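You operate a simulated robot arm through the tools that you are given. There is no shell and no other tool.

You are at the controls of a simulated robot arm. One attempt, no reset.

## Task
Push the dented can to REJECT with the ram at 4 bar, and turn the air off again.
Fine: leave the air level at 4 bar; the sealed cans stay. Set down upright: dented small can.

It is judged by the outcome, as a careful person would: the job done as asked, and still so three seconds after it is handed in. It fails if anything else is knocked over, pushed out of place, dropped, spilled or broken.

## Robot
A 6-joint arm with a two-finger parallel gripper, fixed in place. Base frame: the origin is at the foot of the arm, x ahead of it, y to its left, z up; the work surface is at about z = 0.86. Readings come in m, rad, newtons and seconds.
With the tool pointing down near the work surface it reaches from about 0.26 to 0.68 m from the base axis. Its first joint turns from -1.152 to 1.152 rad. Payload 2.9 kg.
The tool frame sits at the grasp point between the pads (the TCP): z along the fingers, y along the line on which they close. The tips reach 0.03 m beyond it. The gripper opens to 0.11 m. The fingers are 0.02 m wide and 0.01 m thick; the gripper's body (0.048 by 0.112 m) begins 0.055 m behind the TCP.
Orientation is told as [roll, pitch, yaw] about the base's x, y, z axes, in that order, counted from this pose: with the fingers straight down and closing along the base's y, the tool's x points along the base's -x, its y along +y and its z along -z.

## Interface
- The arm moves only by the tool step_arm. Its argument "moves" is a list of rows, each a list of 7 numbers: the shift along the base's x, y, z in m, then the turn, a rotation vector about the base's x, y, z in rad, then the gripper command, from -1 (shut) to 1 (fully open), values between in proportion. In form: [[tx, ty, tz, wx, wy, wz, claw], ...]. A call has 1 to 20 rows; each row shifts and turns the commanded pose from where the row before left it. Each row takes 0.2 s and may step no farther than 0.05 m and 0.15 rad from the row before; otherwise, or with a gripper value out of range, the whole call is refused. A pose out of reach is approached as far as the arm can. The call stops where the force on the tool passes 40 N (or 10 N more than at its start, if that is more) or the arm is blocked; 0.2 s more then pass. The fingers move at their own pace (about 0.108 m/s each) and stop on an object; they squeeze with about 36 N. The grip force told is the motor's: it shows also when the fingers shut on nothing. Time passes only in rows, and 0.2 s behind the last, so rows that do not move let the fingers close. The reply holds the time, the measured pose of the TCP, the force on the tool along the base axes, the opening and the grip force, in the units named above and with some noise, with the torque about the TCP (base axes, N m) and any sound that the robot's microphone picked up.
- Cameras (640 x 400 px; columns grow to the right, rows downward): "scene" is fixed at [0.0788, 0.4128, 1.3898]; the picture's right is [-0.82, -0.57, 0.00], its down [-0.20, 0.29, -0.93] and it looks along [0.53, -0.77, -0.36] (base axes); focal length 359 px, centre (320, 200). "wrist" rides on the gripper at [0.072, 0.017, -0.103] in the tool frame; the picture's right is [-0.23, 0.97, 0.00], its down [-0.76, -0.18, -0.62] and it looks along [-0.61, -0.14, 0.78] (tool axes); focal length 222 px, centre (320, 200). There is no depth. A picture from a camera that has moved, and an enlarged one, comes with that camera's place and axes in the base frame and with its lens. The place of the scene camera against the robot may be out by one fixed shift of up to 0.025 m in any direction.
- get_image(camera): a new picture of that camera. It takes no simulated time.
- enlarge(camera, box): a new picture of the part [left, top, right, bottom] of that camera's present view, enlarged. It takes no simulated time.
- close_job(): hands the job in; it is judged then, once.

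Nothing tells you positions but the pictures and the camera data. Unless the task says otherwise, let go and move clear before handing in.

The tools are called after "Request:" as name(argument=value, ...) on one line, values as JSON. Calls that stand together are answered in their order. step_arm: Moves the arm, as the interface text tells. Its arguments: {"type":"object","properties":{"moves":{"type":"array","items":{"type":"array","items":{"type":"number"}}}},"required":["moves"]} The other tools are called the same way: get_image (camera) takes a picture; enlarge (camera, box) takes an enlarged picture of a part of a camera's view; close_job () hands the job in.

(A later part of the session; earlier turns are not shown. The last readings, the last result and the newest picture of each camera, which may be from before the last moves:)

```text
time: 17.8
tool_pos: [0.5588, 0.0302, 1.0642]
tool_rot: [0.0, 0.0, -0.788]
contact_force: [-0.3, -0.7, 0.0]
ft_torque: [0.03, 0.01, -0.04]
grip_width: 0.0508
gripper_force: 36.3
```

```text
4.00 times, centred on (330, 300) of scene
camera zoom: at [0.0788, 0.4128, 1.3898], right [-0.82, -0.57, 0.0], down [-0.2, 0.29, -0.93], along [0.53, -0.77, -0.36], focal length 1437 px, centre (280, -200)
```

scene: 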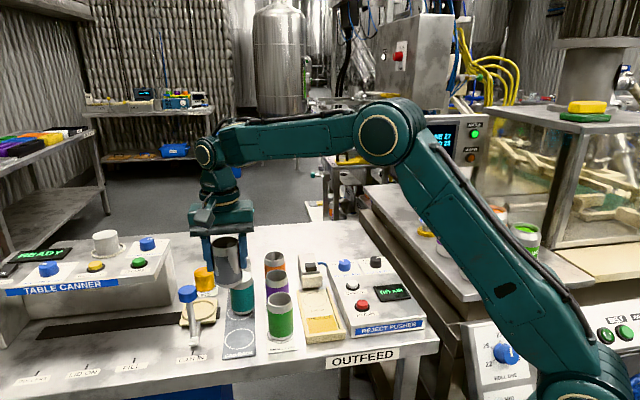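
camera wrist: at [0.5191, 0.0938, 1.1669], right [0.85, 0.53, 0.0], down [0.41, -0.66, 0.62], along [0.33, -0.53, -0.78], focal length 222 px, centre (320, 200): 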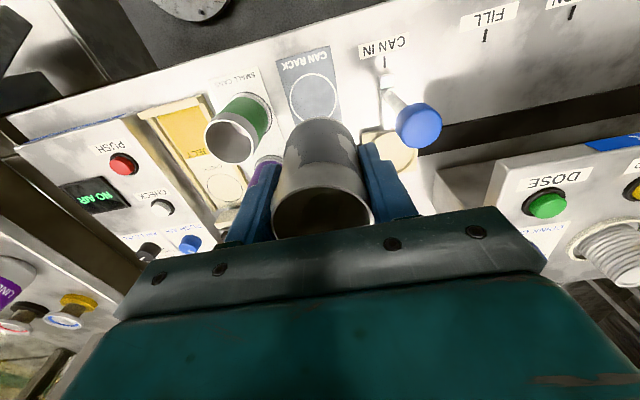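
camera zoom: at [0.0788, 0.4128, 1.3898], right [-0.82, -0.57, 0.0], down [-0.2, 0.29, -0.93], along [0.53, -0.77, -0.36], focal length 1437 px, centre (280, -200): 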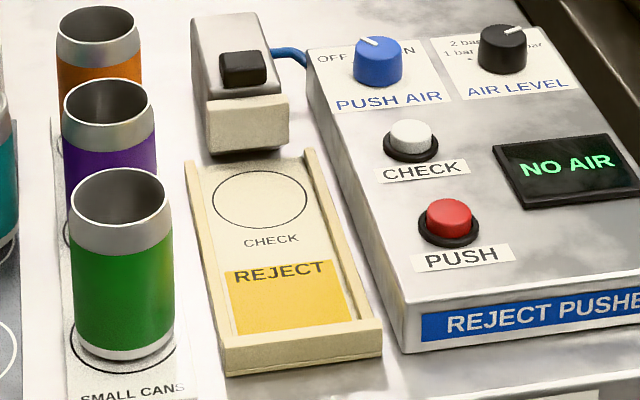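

The check ring's centre is about (0.4967, -0.171) on a tray floor near z 0.867, with rails roughly 3.5 cm either side. I'll carry the can over it at height and look again.

Request:
step_arm(moves=[[-0.012, -0.0406, 0, 0, 0, 0, -1], [-0.012, -0.0406, 0, 0, 0, 0, -1], [-0.012, -0.0406, 0, 0, 0, 0, -1], [-0.012, -0.0406, 0, 0, 0, 0, -1], [-0.012, -0.0406, 0, 0, 0, 0, -1], [0, 0, 0, 0, 0, 0, -1]])

Request:
get_image(camera="wrist")

Request:
enlarge(camera="scene", box=[230, 210, 400, 350])

```text
time: 19.2
tool_pos: [0.5005, -0.1714, 1.062]
tool_rot: [-0.001, 0.0, -0.784]
contact_force: [0.4, 0.3, -0.3]
ft_torque: [0.01, -0.01, -0.04]
grip_width: 0.051
gripper_force: 36.1
```

```text
taken
camera wrist: at [0.4596, -0.109, 1.1646], right [0.85, 0.53, 0.0], down [0.41, -0.66, 0.62], along [0.33, -0.53, -0.78], focal length 222 px, centre (320, 200)
```

wrist: 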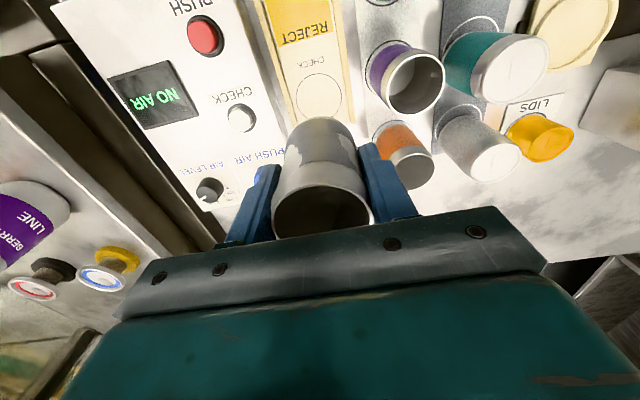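

```text
2.86 times, centred on (315, 280) of scene
camera zoom: at [0.0788, 0.4128, 1.3898], right [-0.82, -0.57, 0.0], down [-0.2, 0.29, -0.93], along [0.53, -0.77, -0.36], focal length 1026 px, centre (334, -29)
```

zoom: 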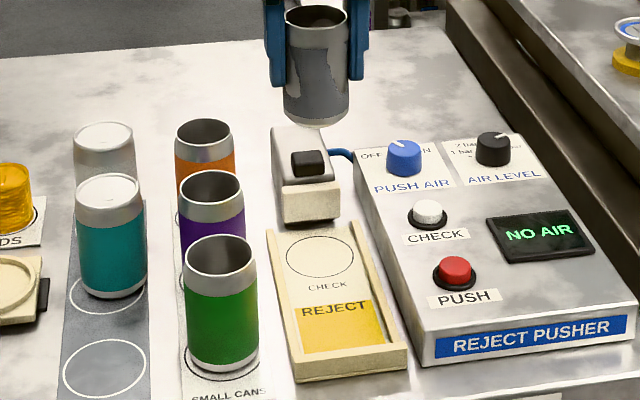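

The can hangs above and slightly behind the check ring in view. I'll zoom in to measure the ring, rails and ram face against the can.

Request:
enlarge(camera="wrist", box=[250, 30, 400, 180])

Request:
enlarge(camera="wrist", box=[250, 110, 410, 250])

```text
2.67 times, centred on (325, 105) of wrist
camera zoom: at [0.4596, -0.109, 1.1646], right [0.85, 0.53, 0.0], down [0.41, -0.66, 0.62], along [0.33, -0.53, -0.78], focal length 592 px, centre (307, 453)
```

zoom: 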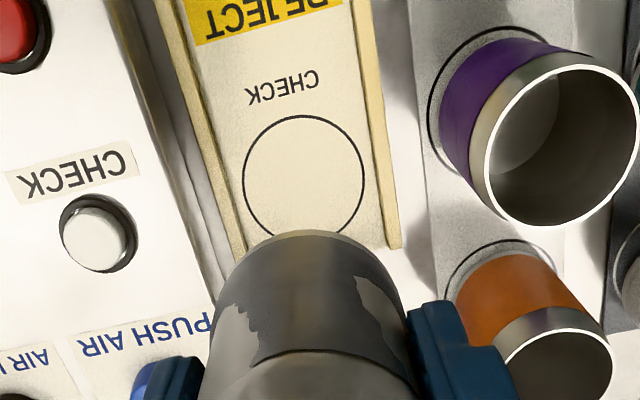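

```text
2.86 times, centred on (330, 180) of wrist
camera zoom: at [0.4596, -0.109, 1.1646], right [0.85, 0.53, 0.0], down [0.41, -0.66, 0.62], along [0.33, -0.53, -0.78], focal length 635 px, centre (291, 257)
```

zoom: 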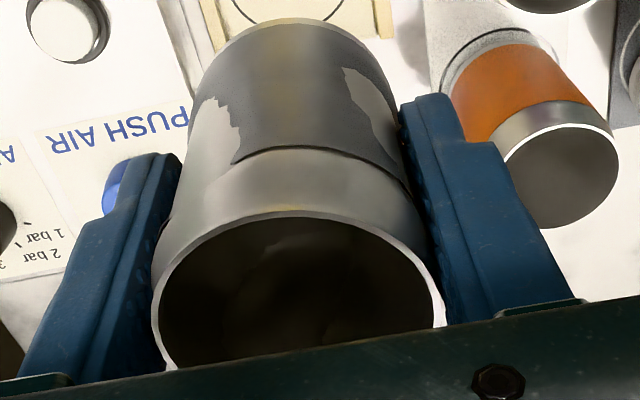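

The ring centre measures (0.497, -0.1727), and the can sits within about 3 mm of the tool point. I'll centre, lower to just above the tray and check from the scene camera.

Request:
step_arm(moves=[[-0.0035, -0.0013, -0.04, 0, 0, 0, -1], [0, 0, -0.04, 0, 0, 0, -1], [0, 0, -0.035, 0, 0, 0, -1], [0, 0, 0, 0, 0, 0, -1]])

Request:
get_image(camera="wrist")

Request:
enlarge(camera="scene", box=[265, 230, 385, 350])

```text
time: 20.2
tool_pos: [0.4953, -0.1731, 0.9473]
tool_rot: [0.001, 0.0, -0.786]
contact_force: [-0.5, -0.1, -0.1]
ft_torque: [0.02, -0.01, 0.02]
grip_width: 0.0508
gripper_force: 36.0
```

```text
taken
camera wrist: at [0.4554, -0.1099, 1.0495], right [0.85, 0.53, 0.0], down [0.41, -0.66, 0.62], along [0.33, -0.53, -0.78], focal length 222 px, centre (320, 200)
```

wrist: 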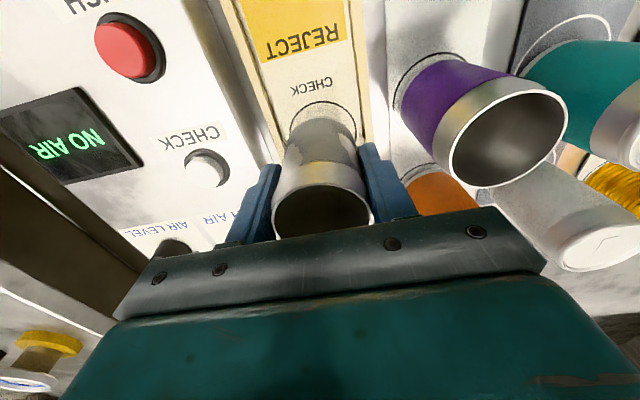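

```text
3.33 times, centred on (325, 290) of scene
camera zoom: at [0.0788, 0.4128, 1.3898], right [-0.82, -0.57, 0.0], down [-0.2, 0.29, -0.93], along [0.53, -0.77, -0.36], focal length 1198 px, centre (303, -100)
```

zoom: 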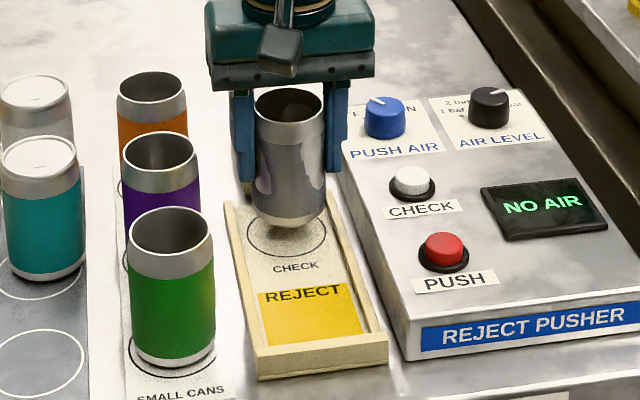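

The can's base projects onto the ring centre within about 2 mm. I'll lower it gently to the tray in small steps.

Request:
step_arm(moves=[[0.0005, 0, -0.012, 0, 0, 0, -1], [0, 0, -0.003, 0, 0, 0, -1], [0, 0, -0.002, 0, 0, 0, -1]])

Request:
enlarge(camera="scene", box=[285, 240, 345, 310])

```text
time: 21.0
tool_pos: [0.4974, -0.1734, 0.9312]
tool_rot: [0.001, 0.0, -0.787]
contact_force: [0.4, -0.9, -0.3]
ft_torque: [-0.01, 0.03, 0.01]
grip_width: 0.0513
gripper_force: 35.5
```

```text
5.71 times, centred on (315, 275) of scene
camera zoom: at [0.0788, 0.4128, 1.3898], right [-0.82, -0.57, 0.0], down [-0.2, 0.29, -0.93], along [0.53, -0.77, -0.36], focal length 2053 px, centre (349, -229)
```

zoom: 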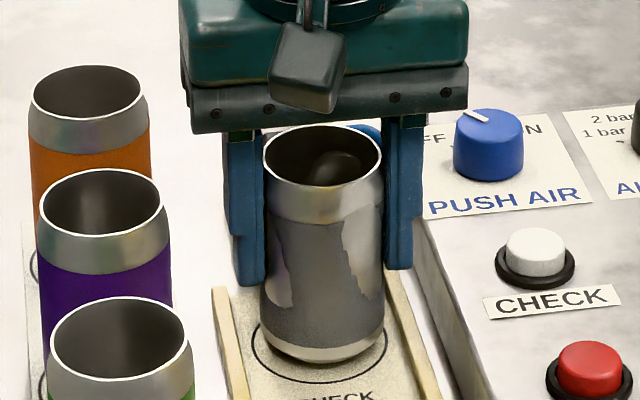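

No contact yet, so I'll keep lowering by 1.5 mm steps.

Request:
step_arm(moves=[[0, 0, -0.0015, 0, 0, 0, -1], [0, 0, -0.0015, 0, 0, 0, -1]])

Request:
enlarge(camera="scene", box=[285, 240, 345, 310])

```text
time: 21.6
tool_pos: [0.4966, -0.1732, 0.9281]
tool_rot: [-0.001, 0.001, -0.787]
contact_force: [0.9, -0.2, 0.8]
ft_torque: [0.0, 0.02, 0.0]
grip_width: 0.0511
gripper_force: 36.2
```

```text
5.71 times, centred on (315, 275) of scene
camera zoom: at [0.0788, 0.4128, 1.3898], right [-0.82, -0.57, 0.0], down [-0.2, 0.29, -0.93], along [0.53, -0.77, -0.36], focal length 2053 px, centre (349, -229)
```

zoom: 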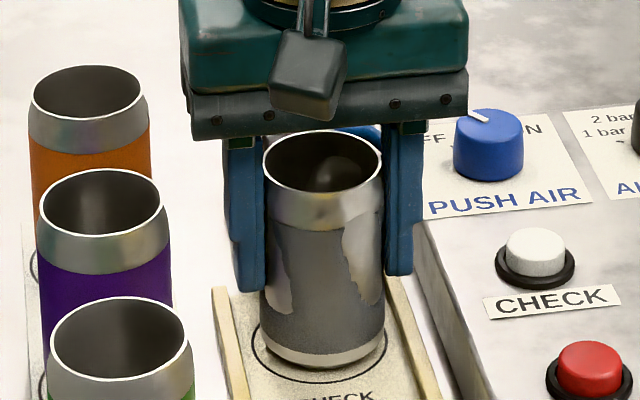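

Request:
step_arm(moves=[[0, 0, -0.0015, 0, 0, 0, -1], [0, 0, -0.001, 0, 0, 0, -1]])

Request:
enlarge(camera="scene", box=[285, 240, 345, 310])

```text
time: 22.2
tool_pos: [0.4969, -0.1745, 0.9268]
tool_rot: [0.002, -0.002, -0.787]
contact_force: [-1.5, 0.7, 11.0]
ft_torque: [-0.07, 0.15, -0.06]
grip_width: 0.051
gripper_force: 35.9
```

```text
5.71 times, centred on (315, 275) of scene
camera zoom: at [0.0785, 0.4129, 1.3898], right [-0.82, -0.57, 0.0], down [-0.2, 0.29, -0.93], along [0.53, -0.77, -0.36], focal length 2053 px, centre (349, -229)
```

zoom: 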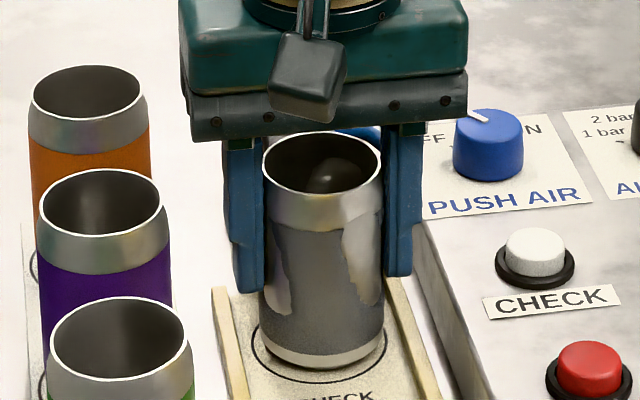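

The can touches the tray (11 N down). I'll check its position against the ring in the wrist view before letting go.

Request:
enlarge(camera="wrist", box=[250, 50, 400, 200])

```text
2.67 times, centred on (325, 125) of wrist
camera zoom: at [0.4565, -0.1103, 1.0298], right [0.85, 0.53, 0.0], down [0.41, -0.66, 0.62], along [0.33, -0.53, -0.78], focal length 592 px, centre (307, 400)
```

zoom: 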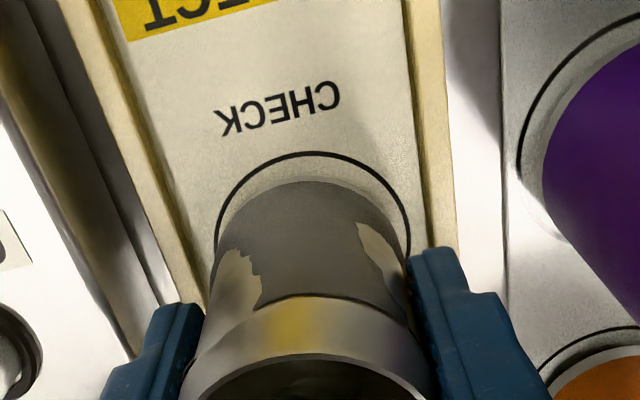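

The can sits roughly 3 mm behind the ring centre, toward the ram. I'll lift 2 mm, shift it forward and set it back down.

Request:
step_arm(moves=[[0, 0, 0.003, 0, 0, 0, -1], [-0.0018, 0.0032, 0, 0, 0, 0, -1], [0, 0, 0, 0, 0, 0, -1], [0, 0, -0.0015, 0, 0, 0, -1], [0, 0, -0.0012, 0, 0, 0, -1]])

Request:
enlarge(camera="wrist", box=[250, 50, 400, 200])

Request:
enlarge(camera="scene", box=[285, 240, 345, 310])

```text
time: 23.4
tool_pos: [0.4953, -0.1703, 0.9269]
tool_rot: [0.0, -0.002, -0.788]
contact_force: [-4.8, 1.3, 16.1]
ft_torque: [0.0, 0.25, -0.02]
grip_width: 0.0513
gripper_force: 36.5
```

```text
2.67 times, centred on (325, 125) of wrist
camera zoom: at [0.4547, -0.107, 1.0297], right [0.85, 0.53, 0.0], down [0.41, -0.66, 0.62], along [0.33, -0.53, -0.78], focal length 592 px, centre (307, 400)
```

zoom: 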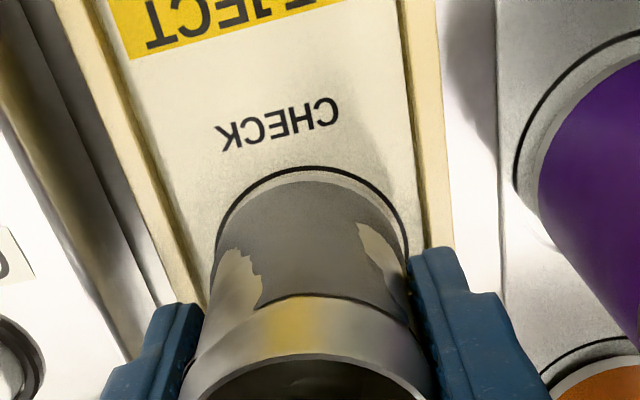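

```text
5.71 times, centred on (315, 275) of scene
camera zoom: at [0.0784, 0.413, 1.3898], right [-0.82, -0.57, 0.0], down [-0.2, 0.29, -0.93], along [0.53, -0.77, -0.36], focal length 2053 px, centre (349, -229)
```

zoom: 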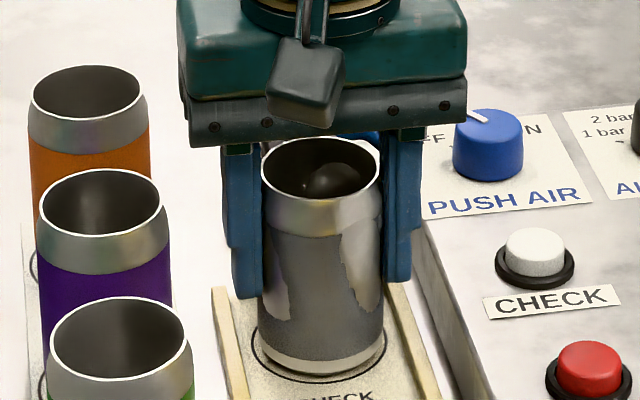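

The can is now well centred on the ring. I'll ease the preload, open moderately and rise straight up.

Request:
step_arm(moves=[[0, 0, 0.001, 0, 0, 0, -1], [0, 0, 0, 0, 0, 0, 0.27], [0, 0, 0, 0, 0, 0, 0.27], [0, 0, 0, 0, 0, 0, 0.27]])

Request:
enlarge(camera="scene", box=[285, 240, 345, 310])

```text
time: 24.4
tool_pos: [0.4945, -0.1701, 0.9256]
tool_rot: [0.001, -0.001, -0.787]
contact_force: [0.1, 0.5, -0.1]
ft_torque: [-0.01, -0.06, -0.01]
grip_width: 0.0698
gripper_force: 0.0
```

```text
5.71 times, centred on (315, 275) of scene
camera zoom: at [0.0788, 0.4128, 1.3898], right [-0.82, -0.57, 0.0], down [-0.2, 0.29, -0.93], along [0.53, -0.77, -0.36], focal length 2053 px, centre (349, -229)
```

zoom: 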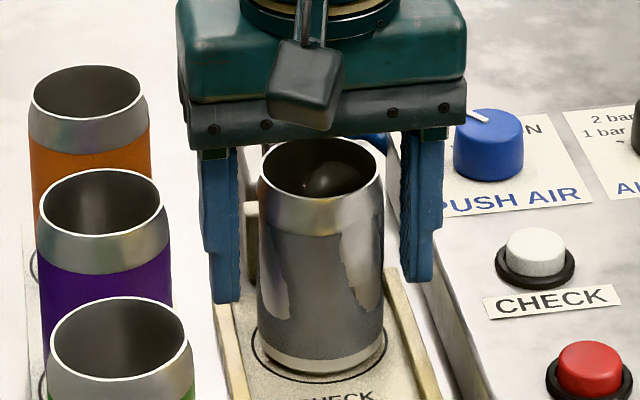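

The can stands freely on the check ring. Next I'll rise clear and hover over the PUSH AIR knob near (0.485, -0.293), starting at yaw -0.3 to leave room for the turn.

Request:
step_arm(moves=[[0, 0, 0.03, 0, 0, 0, 0.27], [0, 0, 0.045, 0, 0, 0, 0.27], [0, 0, 0.045, 0, 0, 0, 0.27], [-0.0025, -0.041, 0, 0, 0, 0.13, 0.02], [-0.0035, -0.041, 0, 0, 0, 0.13, 0.02], [-0.0035, -0.041, 0, 0, 0, 0.13, 0.02], [0, 0, -0.02, 0, 0, 0.097, 0.02], [0, 0, -0.04, 0, 0, 0, 0.02], [0, 0, 0, 0, 0, 0, 0.02]])

Request:
get_image(camera="wrist")

Request:
enlarge(camera="wrist", box=[230, 70, 410, 200])

Request:
enlarge(camera="scene", box=[250, 220, 430, 350])

```text
time: 26.4
tool_pos: [0.4861, -0.2961, 0.9874]
tool_rot: [0.001, 0.0, -0.3]
contact_force: [0.0, -0.5, 0.5]
ft_torque: [0.01, 0.01, 0.0]
grip_width: 0.0559
gripper_force: 0.1
```

```text
taken
camera wrist: at [0.4216, -0.2582, 1.0894], right [0.5, 0.86, 0.0], down [0.68, -0.39, 0.62], along [0.54, -0.31, -0.78], focal length 222 px, centre (320, 200)
```

wrist: 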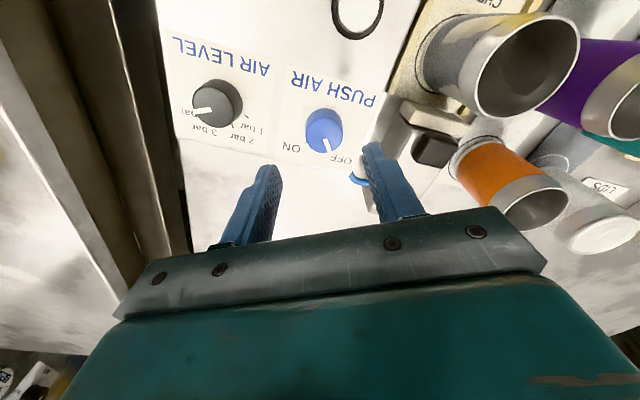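

```text
3.08 times, centred on (320, 135) of wrist
camera zoom: at [0.4216, -0.2582, 1.0894], right [0.5, 0.86, 0.0], down [0.68, -0.39, 0.62], along [0.54, -0.31, -0.78], focal length 684 px, centre (320, 400)
```

zoom: 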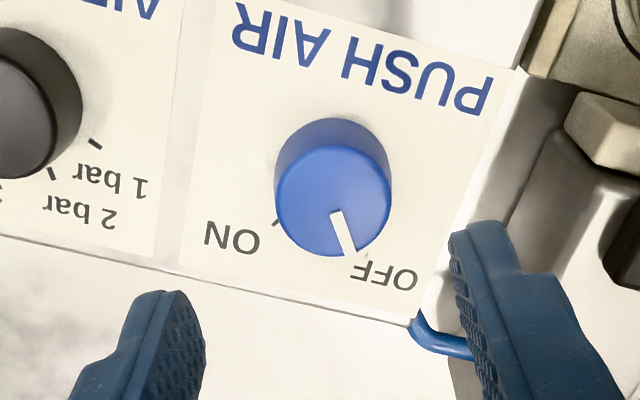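

```text
3.08 times, centred on (340, 285) of scene
camera zoom: at [0.0788, 0.4128, 1.3898], right [-0.82, -0.57, 0.0], down [-0.2, 0.29, -0.93], along [0.53, -0.77, -0.36], focal length 1105 px, centre (258, -62)
```

zoom: 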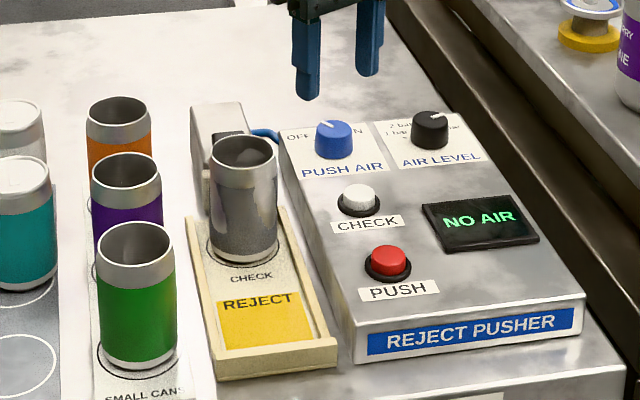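

The PUSH AIR knob is at about (0.486, -0.292), 4 mm from the tool in y, with the pointer on OFF. I'll centre, descend and grip it.

Request:
step_arm(moves=[[0, 0.0041, -0.01, 0, 0, 0, -0.09], [0, 0, -0.02, 0, 0, 0, -0.09], [0, 0, -0.015, 0, 0, 0, -0.09], [0, 0, -0.0115, 0, 0, 0, -0.09], [0, 0, 0, 0, 0, 0, -1], [0, 0, 0, 0, 0, 0, -1]])

Request:
enlarge(camera="wrist", box=[230, 70, 410, 200])

```text
time: 27.8
tool_pos: [0.4856, -0.2912, 0.9309]
tool_rot: [0.001, -0.001, -0.301]
contact_force: [-3.2, -4.7, -1.8]
ft_torque: [-0.34, -0.29, -0.03]
grip_width: 0.0321
gripper_force: 45.3
```

```text
3.08 times, centred on (320, 135) of wrist
camera zoom: at [0.4204, -0.2534, 1.0333], right [0.51, 0.86, 0.0], down [0.67, -0.4, 0.62], along [0.54, -0.32, -0.78], focal length 684 px, centre (320, 400)
```

zoom: 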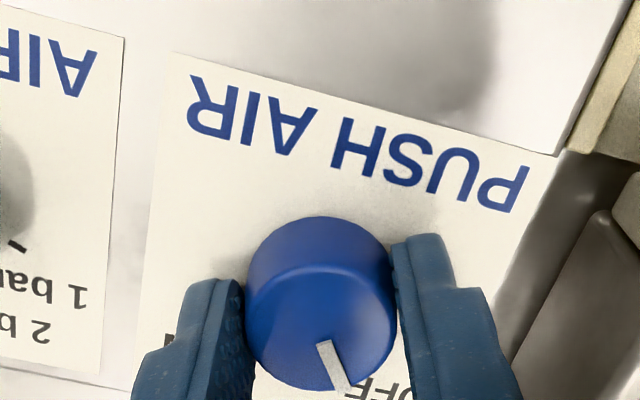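

The knob is gripped. I'll turn it clockwise about 78° toward ON and check the display.

Request:
step_arm(moves=[[0, 0, 0, 0, 0, -0.136, -1], [0, 0, 0, 0, 0, -0.136, -1], [0, 0, 0, 0, 0, -0.136, -1], [0, 0, 0, 0, 0, -0.136, -1], [0, 0, 0, 0, 0, -0.136, -1], [0, 0, 0, 0, 0, -0.136, -1], [0, 0, 0, 0, 0, -0.136, -1], [0, 0, 0, 0, 0, -0.136, -1], [0, 0, 0, 0, 0, -0.136, -1], [0, 0, 0, 0, 0, -0.136, -1]])

Request:
enlarge(camera="wrist", box=[230, 70, 410, 200])

Request:
enlarge(camera="scene", box=[285, 240, 435, 350])

```text
time: 30.0
tool_pos: [0.4867, -0.2896, 0.93]
tool_rot: [0.002, 0.001, -1.655]
contact_force: [10.7, 2.9, 11.0]
ft_torque: [0.4, -0.36, 0.51]
grip_width: 0.0323
gripper_force: 45.4
```

```text
3.08 times, centred on (320, 135) of wrist
camera zoom: at [0.5085, -0.2179, 1.0334], right [0.95, -0.31, 0.0], down [-0.24, -0.74, 0.62], along [-0.19, -0.59, -0.78], focal length 684 px, centre (320, 400)
```

zoom: 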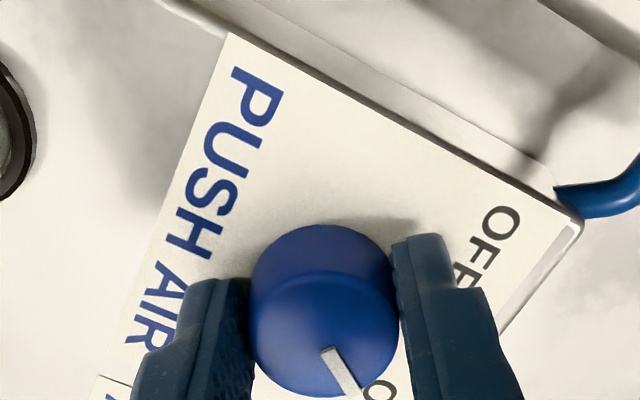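

```text
3.64 times, centred on (360, 295) of scene
camera zoom: at [0.0788, 0.413, 1.3898], right [-0.82, -0.57, 0.0], down [-0.2, 0.29, -0.93], along [0.53, -0.77, -0.36], focal length 1306 px, centre (174, -146)
```

zoom: 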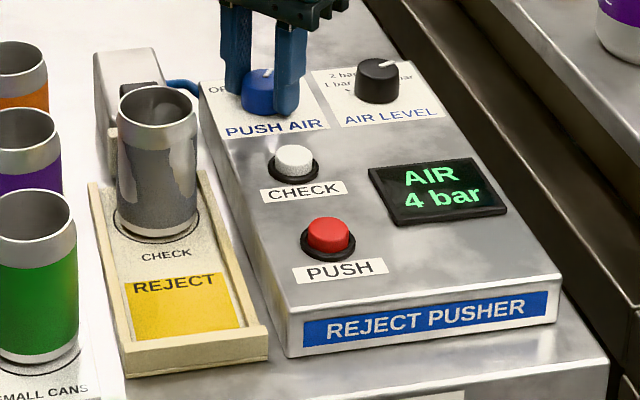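

The display now reads AIR 4 bar, so air is on at the right level and the can is still on the ring. I'll release the knob, rise and hover above the red PUSH button near (0.369, -0.178) with the fingers closed.

Request:
step_arm(moves=[[0, 0, 0, 0, 0, 0, 0.0], [0, 0, 0, 0, 0, 0, 0.0], [0, 0, 0.03, 0, 0, 0, 0.0], [0, 0, 0.045, 0, 0, 0, 0.0]])

Request:
enlarge(camera="scene", box=[285, 240, 435, 350])

Request:
enlarge(camera="wrist", box=[200, 50, 440, 210])

```text
time: 31.0
tool_pos: [0.4844, -0.2897, 1.0062]
tool_rot: [0.001, 0.0, -1.659]
contact_force: [-0.5, 0.2, 0.3]
ft_torque: [0.02, 0.03, 0.02]
grip_width: 0.0548
gripper_force: 0.0
```

```text
3.64 times, centred on (360, 295) of scene
camera zoom: at [0.0788, 0.4128, 1.3898], right [-0.82, -0.57, 0.0], down [-0.2, 0.29, -0.93], along [0.53, -0.77, -0.36], focal length 1306 px, centre (174, -146)
```

zoom: 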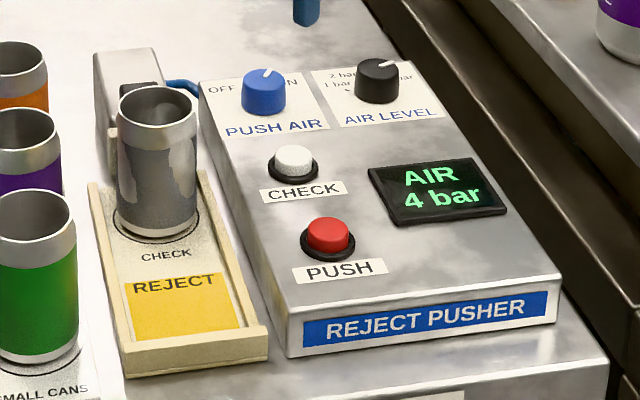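

```text
2.50 times, centred on (320, 130) of wrist
camera zoom: at [0.5073, -0.2195, 1.1078], right [0.95, -0.31, 0.0], down [-0.24, -0.74, 0.62], along [-0.2, -0.59, -0.78], focal length 555 px, centre (320, 375)
```

zoom: 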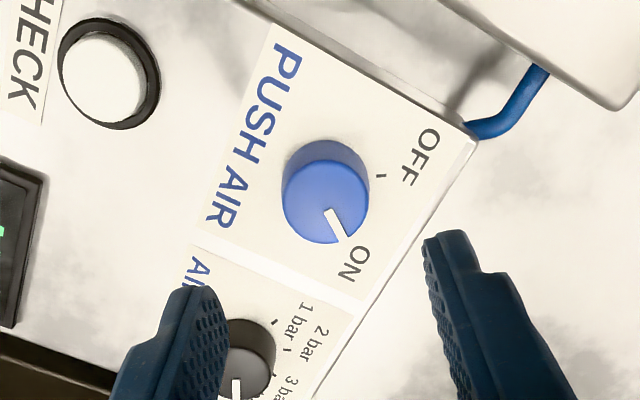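

Air is on at 4 bar and the knob stays at ON. I'll move over the PUSH button, closing the fingers and turning back to yaw -0.785.

Request:
step_arm(moves=[[-0.029, 0.028, 0, 0, 0, 0.145, -1], [-0.029, 0.028, 0, 0, 0, 0.145, -1], [-0.029, 0.028, 0, 0, 0, 0.145, -1], [-0.0284, 0.0277, 0, 0, 0, 0.145, -1], [0, 0, 0, 0, 0, 0.145, -1], [0, 0, 0, 0, 0, 0.145, -1], [0, 0, 0, 0, 0, 0, -1]])

Request:
get_image(camera="wrist")

Request:
enlarge(camera="wrist", box=[240, 80, 400, 200])

Request:
enlarge(camera="scene", box=[285, 210, 435, 350])

```text
time: 32.6
tool_pos: [0.3707, -0.1785, 1.0036]
tool_rot: [-0.001, 0.0, -0.786]
contact_force: [-0.3, -0.1, 0.1]
ft_torque: [0.03, 0.0, -0.04]
grip_width: 0.0
gripper_force: 36.2
```

```text
taken
camera wrist: at [0.3299, -0.1147, 1.1077], right [0.85, 0.53, 0.0], down [0.41, -0.66, 0.62], along [0.33, -0.53, -0.78], focal length 222 px, centre (320, 200)
```

wrist: 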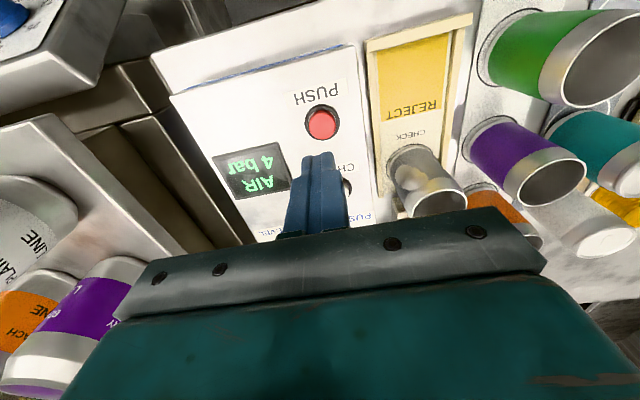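

```text
3.33 times, centred on (320, 140) of wrist
camera zoom: at [0.3299, -0.1147, 1.1077], right [0.85, 0.53, 0.0], down [0.41, -0.66, 0.62], along [0.33, -0.53, -0.78], focal length 740 px, centre (320, 400)
```

zoom: 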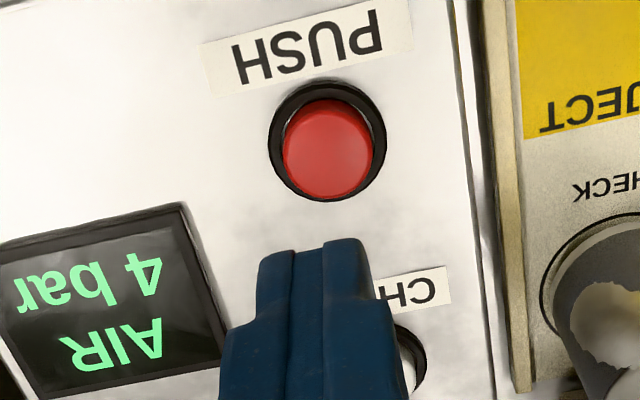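

```text
2.86 times, centred on (360, 280) of scene
camera zoom: at [0.0788, 0.4128, 1.3898], right [-0.82, -0.57, 0.0], down [-0.2, 0.29, -0.93], along [0.53, -0.77, -0.36], focal length 1026 px, centre (206, -29)
```

zoom: 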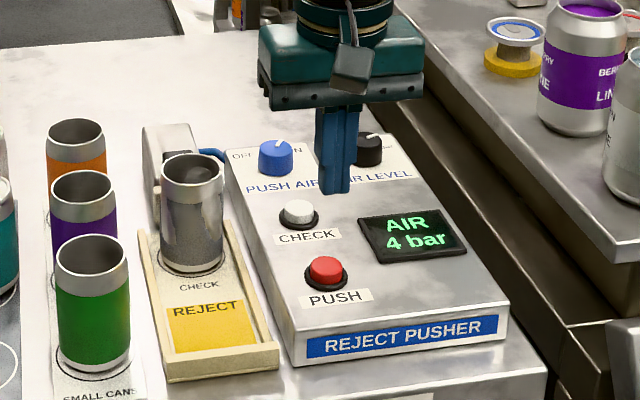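

The red PUSH button is at about (0.372, -0.177, 0.905), almost under the closed fingertips. I'll centre, come down to just above it and press gently.

Request:
step_arm(moves=[[0.0013, 0.0015, -0.03, 0, 0, 0, -1], [0, 0, -0.027, 0, 0, 0, -1], [0, 0, 0, 0, 0, 0, -1]])

Request:
enlarge(camera="wrist", box=[240, 80, 400, 200])

Request:
enlarge(camera="scene", box=[320, 260, 400, 340])

```text
time: 33.4
tool_pos: [0.3715, -0.1754, 0.9477]
tool_rot: [0.0, 0.0, -0.789]
contact_force: [0.5, -0.7, -0.9]
ft_torque: [0.02, -0.02, -0.02]
grip_width: 0.0
gripper_force: 36.4
```

```text
3.33 times, centred on (320, 140) of wrist
camera zoom: at [0.3309, -0.1124, 1.0516], right [0.85, 0.53, 0.0], down [0.41, -0.67, 0.62], along [0.33, -0.53, -0.78], focal length 740 px, centre (320, 400)
```

zoom: 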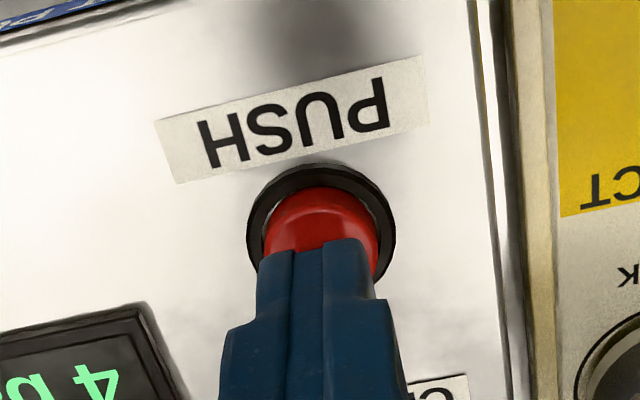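

```text
5.00 times, centred on (360, 300) of scene
camera zoom: at [0.0788, 0.4128, 1.3898], right [-0.82, -0.57, 0.0], down [-0.2, 0.29, -0.93], along [0.53, -0.77, -0.36], focal length 1796 px, centre (120, -300)
```

zoom: 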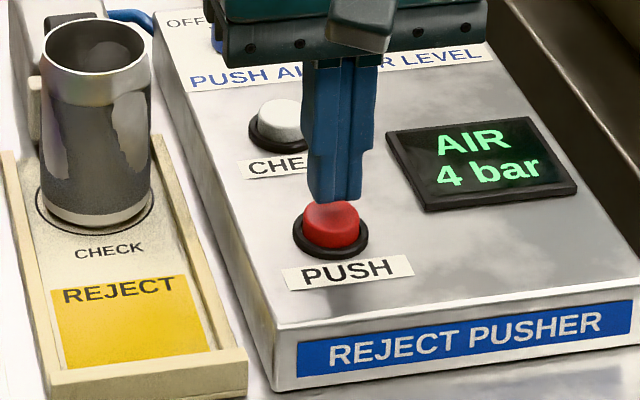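

The closed fingertips are right above the button. I'll press down in small steps.

Request:
step_arm(moves=[[0.0005, -0.001, -0.006, 0, 0, 0, -1], [0, 0, -0.004, 0, 0, 0, -1], [0, 0, -0.003, 0, 0, 0, -1], [0, 0, -0.003, 0, 0, 0, -1]])

Request:
get_image(camera="scene")

Request:
enlarge(camera="scene", box=[285, 240, 405, 350])

```text
time: 34.4
tool_pos: [0.372, -0.1783, 0.9332]
tool_rot: [-0.001, 0.0, -0.789]
contact_force: [-3.7, 1.4, 11.8]
ft_torque: [0.0, 0.1, 0.01]
grip_width: 0.0
gripper_force: 35.7
heard: click
```

```text
taken
```

scene: 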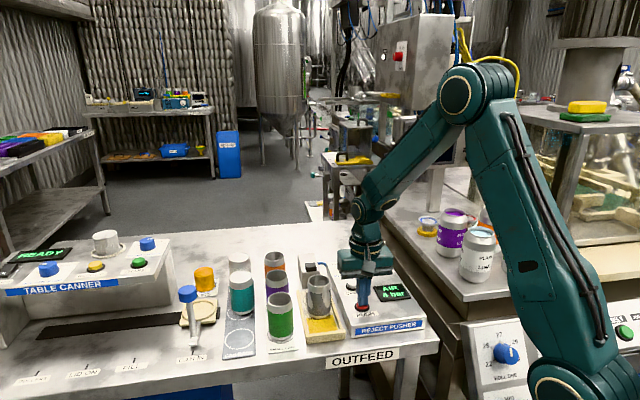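

```text
3.64 times, centred on (345, 295) of scene
camera zoom: at [0.0785, 0.4129, 1.3898], right [-0.82, -0.57, 0.0], down [-0.2, 0.29, -0.93], along [0.53, -0.77, -0.36], focal length 1306 px, centre (229, -146)
```

zoom: 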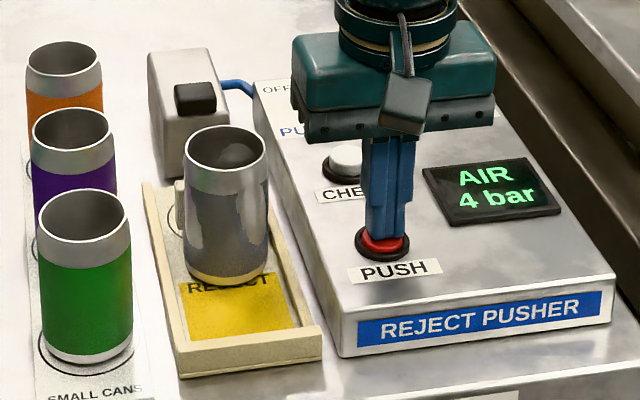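

The button clicked and the ram is pushing; the can is part way to REJECT. I'll hold still while it finishes the stroke.

Request:
step_arm(moves=[[0, 0, 0, 0, 0, 0, -1], [0, 0, 0, 0, 0, 0, -1], [0, 0, 0, 0, 0, 0, -1]])

Request:
enlarge(camera="scene", box=[285, 240, 405, 350])

```text
time: 35.2
tool_pos: [0.3722, -0.1784, 0.9328]
tool_rot: [-0.001, 0.001, -0.79]
contact_force: [-4.9, -0.7, 14.7]
ft_torque: [-0.04, 0.16, -0.03]
grip_width: 0.0001
gripper_force: 35.5
```

```text
3.64 times, centred on (345, 295) of scene
camera zoom: at [0.0785, 0.4129, 1.3898], right [-0.82, -0.57, 0.0], down [-0.2, 0.29, -0.93], along [0.53, -0.77, -0.36], focal length 1306 px, centre (229, -146)
```

zoom: 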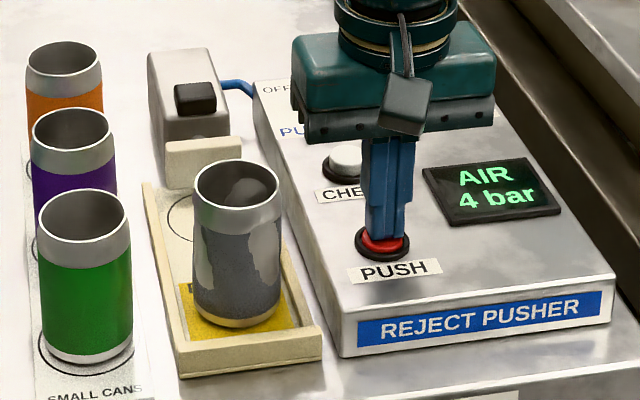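

The can stands upright on the yellow REJECT area and the ram plate is back. I'll release the button, rise and inspect.

Request:
step_arm(moves=[[0, 0, 0.01, 0, 0, 0, -1], [0, 0, 0.03, 0, 0, 0, -1], [0, 0, 0.04, 0, 0, 0, -1], [0, 0, 0.03, 0, 0, 0, -1]])

Request:
enlarge(camera="scene", box=[285, 240, 405, 350])

Request:
get_image(camera="wrist")

```text
time: 36.2
tool_pos: [0.3706, -0.1757, 1.0426]
tool_rot: [0.0, 0.0, -0.789]
contact_force: [-0.4, 0.1, 0.6]
ft_torque: [-0.01, -0.02, -0.04]
grip_width: 0.0002
gripper_force: 35.6
```

```text
3.64 times, centred on (345, 295) of scene
camera zoom: at [0.0788, 0.4128, 1.3898], right [-0.82, -0.57, 0.0], down [-0.2, 0.29, -0.93], along [0.53, -0.77, -0.36], focal length 1306 px, centre (229, -146)
```

zoom: 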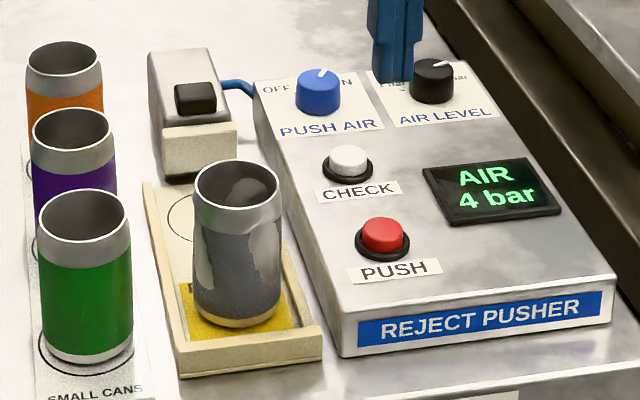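

```text
taken
camera wrist: at [0.3309, -0.113, 1.1457], right [0.85, 0.53, 0.0], down [0.41, -0.67, 0.62], along [0.33, -0.53, -0.78], focal length 222 px, centre (320, 200)
```

wrist: 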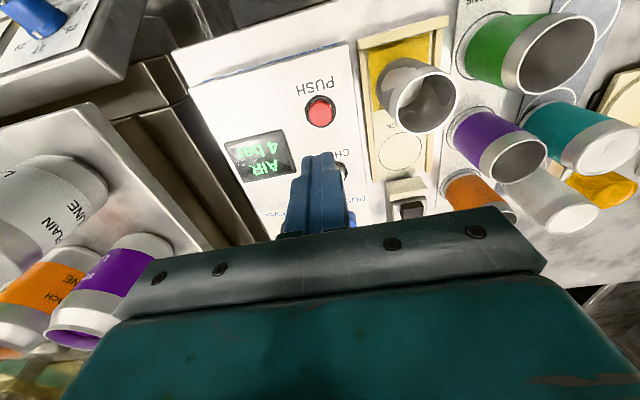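

Request:
enlarge(camera="wrist", box=[340, 10, 480, 190])

Request:
enlarge(camera="scene", box=[315, 270, 375, 350])

```text
2.22 times, centred on (410, 100) of wrist
camera zoom: at [0.3309, -0.113, 1.1457], right [0.85, 0.53, 0.0], down [0.41, -0.67, 0.62], along [0.33, -0.53, -0.78], focal length 494 px, centre (120, 422)
```

zoom: 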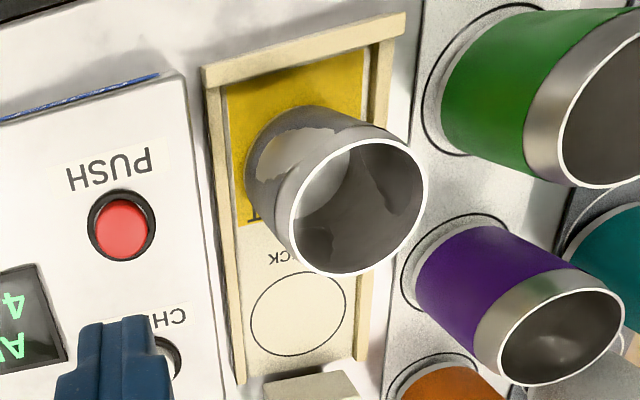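

```text
5.00 times, centred on (345, 310) of scene
camera zoom: at [0.0788, 0.4128, 1.3898], right [-0.82, -0.57, 0.0], down [-0.2, 0.29, -0.93], along [0.53, -0.77, -0.36], focal length 1796 px, centre (195, -350)
```

zoom: 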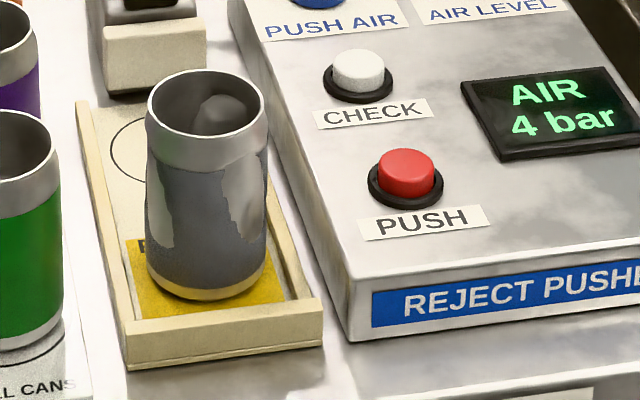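

The can sits on the yellow REJECT area, upright and clear of the ring. Next I'll go back to the PUSH AIR knob to turn the air off.

Request:
step_arm(moves=[[0.0289, -0.029, 0, 0, 0, -0.144, -0.09], [0.0289, -0.029, 0, 0, 0, -0.144, -0.09], [0.0289, -0.029, 0, 0, 0, -0.144, -0.09], [0.0289, -0.029, 0, 0, 0, -0.144, -0.09], [0, 0, -0.025, 0, 0, -0.144, -0.09], [0, 0, -0.025, 0, 0, -0.146, -0.09], [0, 0, 0, 0, 0, 0, -0.09]])

Request:
enlarge(camera="wrist", box=[230, 70, 410, 200])

Request:
enlarge(camera="scene", box=[285, 210, 435, 350])

```text
time: 37.8
tool_pos: [0.4855, -0.2947, 0.99]
tool_rot: [0.0, -0.001, -1.655]
contact_force: [1.0, -0.2, 0.6]
ft_torque: [0.03, 0.02, 0.02]
grip_width: 0.05
gripper_force: 0.1
```

```text
3.08 times, centred on (320, 135) of wrist
camera zoom: at [0.5078, -0.223, 1.0934], right [0.95, -0.31, 0.0], down [-0.24, -0.74, 0.62], along [-0.19, -0.59, -0.78], focal length 684 px, centre (320, 400)
```

zoom: 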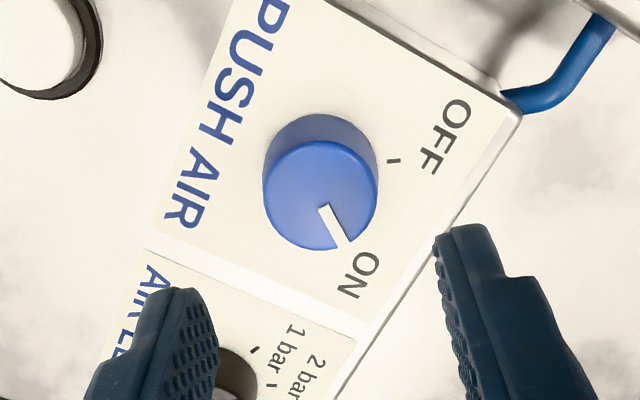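

```text
2.86 times, centred on (360, 280) of scene
camera zoom: at [0.0788, 0.4128, 1.3898], right [-0.82, -0.57, 0.0], down [-0.2, 0.29, -0.93], along [0.53, -0.77, -0.36], focal length 1026 px, centre (206, -29)
```

zoom: 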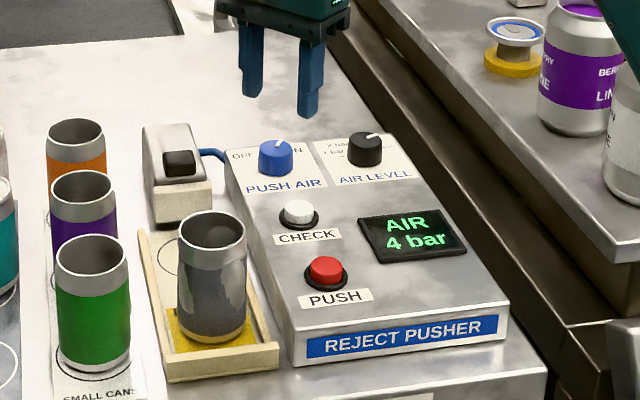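

The knob is about 3 mm off in y, pointing at ON. I'll centre, descend, grip and then turn it counter-clockwise to OFF.

Request:
step_arm(moves=[[0.001, 0.0028, -0.014, 0, 0, 0, -0.09], [0, 0, -0.02, 0, 0, 0, -0.09], [0, 0, -0.015, 0, 0, 0, -0.09], [0, 0, -0.01, 0, 0, 0, -0.09], [0, 0, 0, 0, 0, 0, -1], [0, 0, 0, 0, 0, 0, -1]])

Request:
enlarge(camera="wrist", box=[230, 70, 410, 200])

```text
time: 39.2
tool_pos: [0.4861, -0.2908, 0.9337]
tool_rot: [-0.002, 0.0, -1.657]
contact_force: [-15.4, 2.0, 6.4]
ft_torque: [0.21, 0.59, 0.0]
grip_width: 0.032
gripper_force: 45.3
```

```text
3.08 times, centred on (320, 135) of wrist
camera zoom: at [0.5092, -0.2205, 1.0361], right [0.95, -0.31, 0.0], down [-0.24, -0.74, 0.62], along [-0.2, -0.59, -0.78], focal length 684 px, centre (320, 400)
```

zoom: 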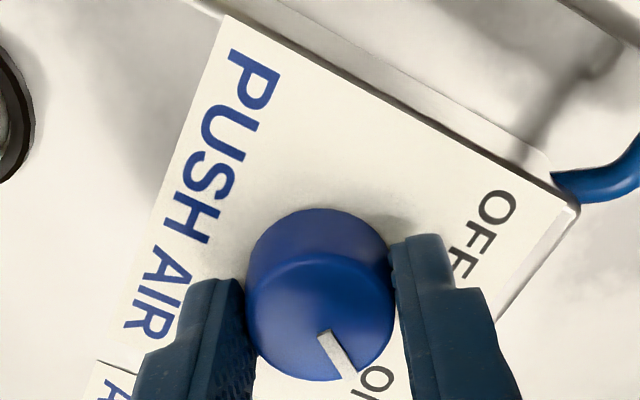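

There is a 15 N side load because I'm about 1 mm off in x, so I'll shift back and then turn counter-clockwise to OFF.

Request:
step_arm(moves=[[-0.0015, 0, -0.001, 0, 0, 0, -1], [0, 0, 0, 0, 0, 0.136, -1], [0, 0, 0, 0, 0, 0.136, -1], [0, 0, 0, 0, 0, 0.136, -1], [0, 0, 0, 0, 0, 0.136, -1], [0, 0, 0, 0, 0, 0.136, -1], [0, 0, 0, 0, 0, 0.136, -1], [0, 0, 0, 0, 0, 0.136, -1], [0, 0, 0, 0, 0, 0.136, -1], [0, 0, 0, 0, 0, 0.136, -1], [0, 0, 0, 0, 0, 0.136, -1]])

Request:
enlarge(camera="wrist", box=[230, 70, 410, 200])

Request:
enlarge(camera="scene", box=[285, 240, 435, 350])

```text
time: 41.6
tool_pos: [0.488, -0.2909, 0.9317]
tool_rot: [-0.003, -0.006, -0.296]
contact_force: [-4.7, -5.9, 16.8]
ft_torque: [-0.33, -0.08, -0.36]
grip_width: 0.0318
gripper_force: 45.1
```

```text
3.08 times, centred on (320, 135) of wrist
camera zoom: at [0.4215, -0.2541, 1.0349], right [0.5, 0.87, 0.0], down [0.67, -0.39, 0.63], along [0.54, -0.31, -0.78], focal length 684 px, centre (320, 400)
```

zoom: 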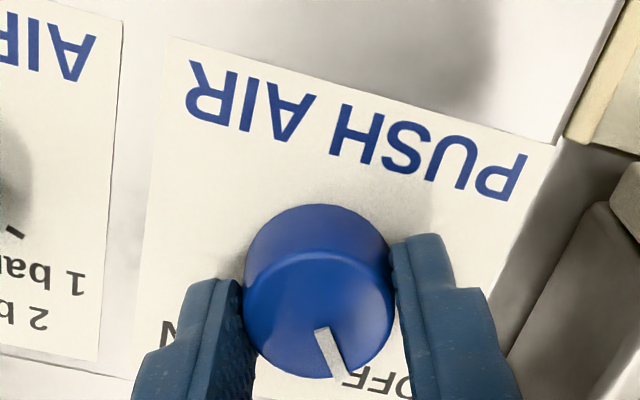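

```text
3.64 times, centred on (360, 295) of scene
camera zoom: at [0.0784, 0.4128, 1.3898], right [-0.82, -0.57, 0.0], down [-0.2, 0.29, -0.93], along [0.53, -0.77, -0.36], focal length 1306 px, centre (174, -146)
```

zoom: 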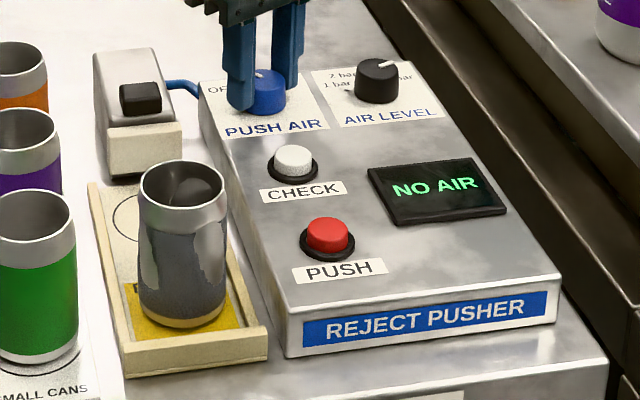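

The display reads NO AIR, so the air is off. I'll release the knob, rise well clear and check everything.

Request:
step_arm(moves=[[0, 0, 0, 0, 0, 0, 0.0], [0, 0, 0, 0, 0, 0, 0.0], [0, 0, 0.03, 0, 0, 0, 0.0], [0, 0, 0.045, 0, 0, 0, 0.0], [0, 0, 0.045, 0, 0, 0, 0.0], [0, 0, 0.045, 0, 0, 0, 0.0], [0, 0, 0.03, 0, 0, 0, 0.0]])

Request:
get_image(camera="scene")

Request:
enlarge(camera="scene", box=[215, 230, 435, 360])

Request:
enlarge(camera="wrist", box=[150, 0, 470, 210])

```text
time: 43.2
tool_pos: [0.4893, -0.2918, 1.1283]
tool_rot: [0.001, 0.0, -0.295]
contact_force: [-0.2, -0.1, -0.7]
ft_torque: [0.01, 0.01, 0.02]
grip_width: 0.0549
gripper_force: 0.0
```

```text
taken
```

scene: 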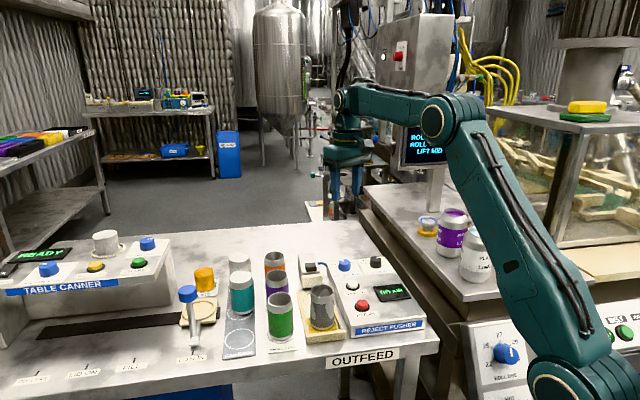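

```text
2.91 times, centred on (325, 295) of scene
camera zoom: at [0.0788, 0.4128, 1.3898], right [-0.82, -0.57, 0.0], down [-0.2, 0.29, -0.93], along [0.53, -0.77, -0.36], focal length 1045 px, centre (306, -76)
```

zoom: 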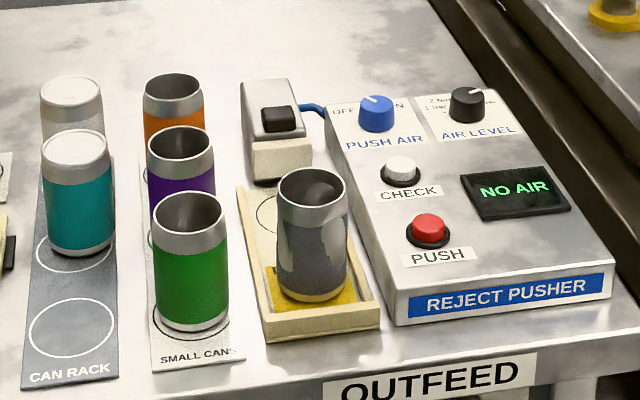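

```text
1.90 times, centred on (310, 105) of wrist
camera zoom: at [0.4223, -0.2538, 1.2305], right [0.5, 0.87, 0.0], down [0.68, -0.39, 0.62], along [0.54, -0.31, -0.78], focal length 423 px, centre (339, 381)
```

zoom: 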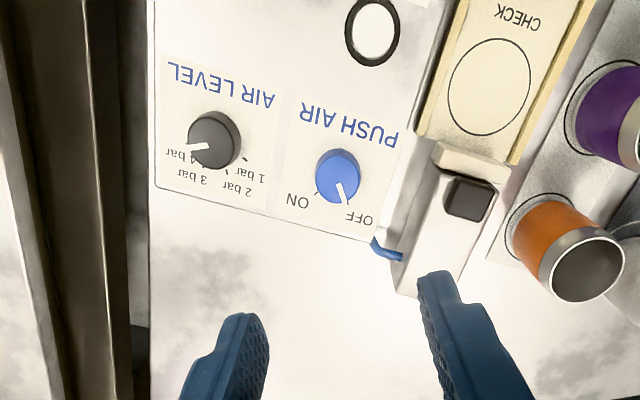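

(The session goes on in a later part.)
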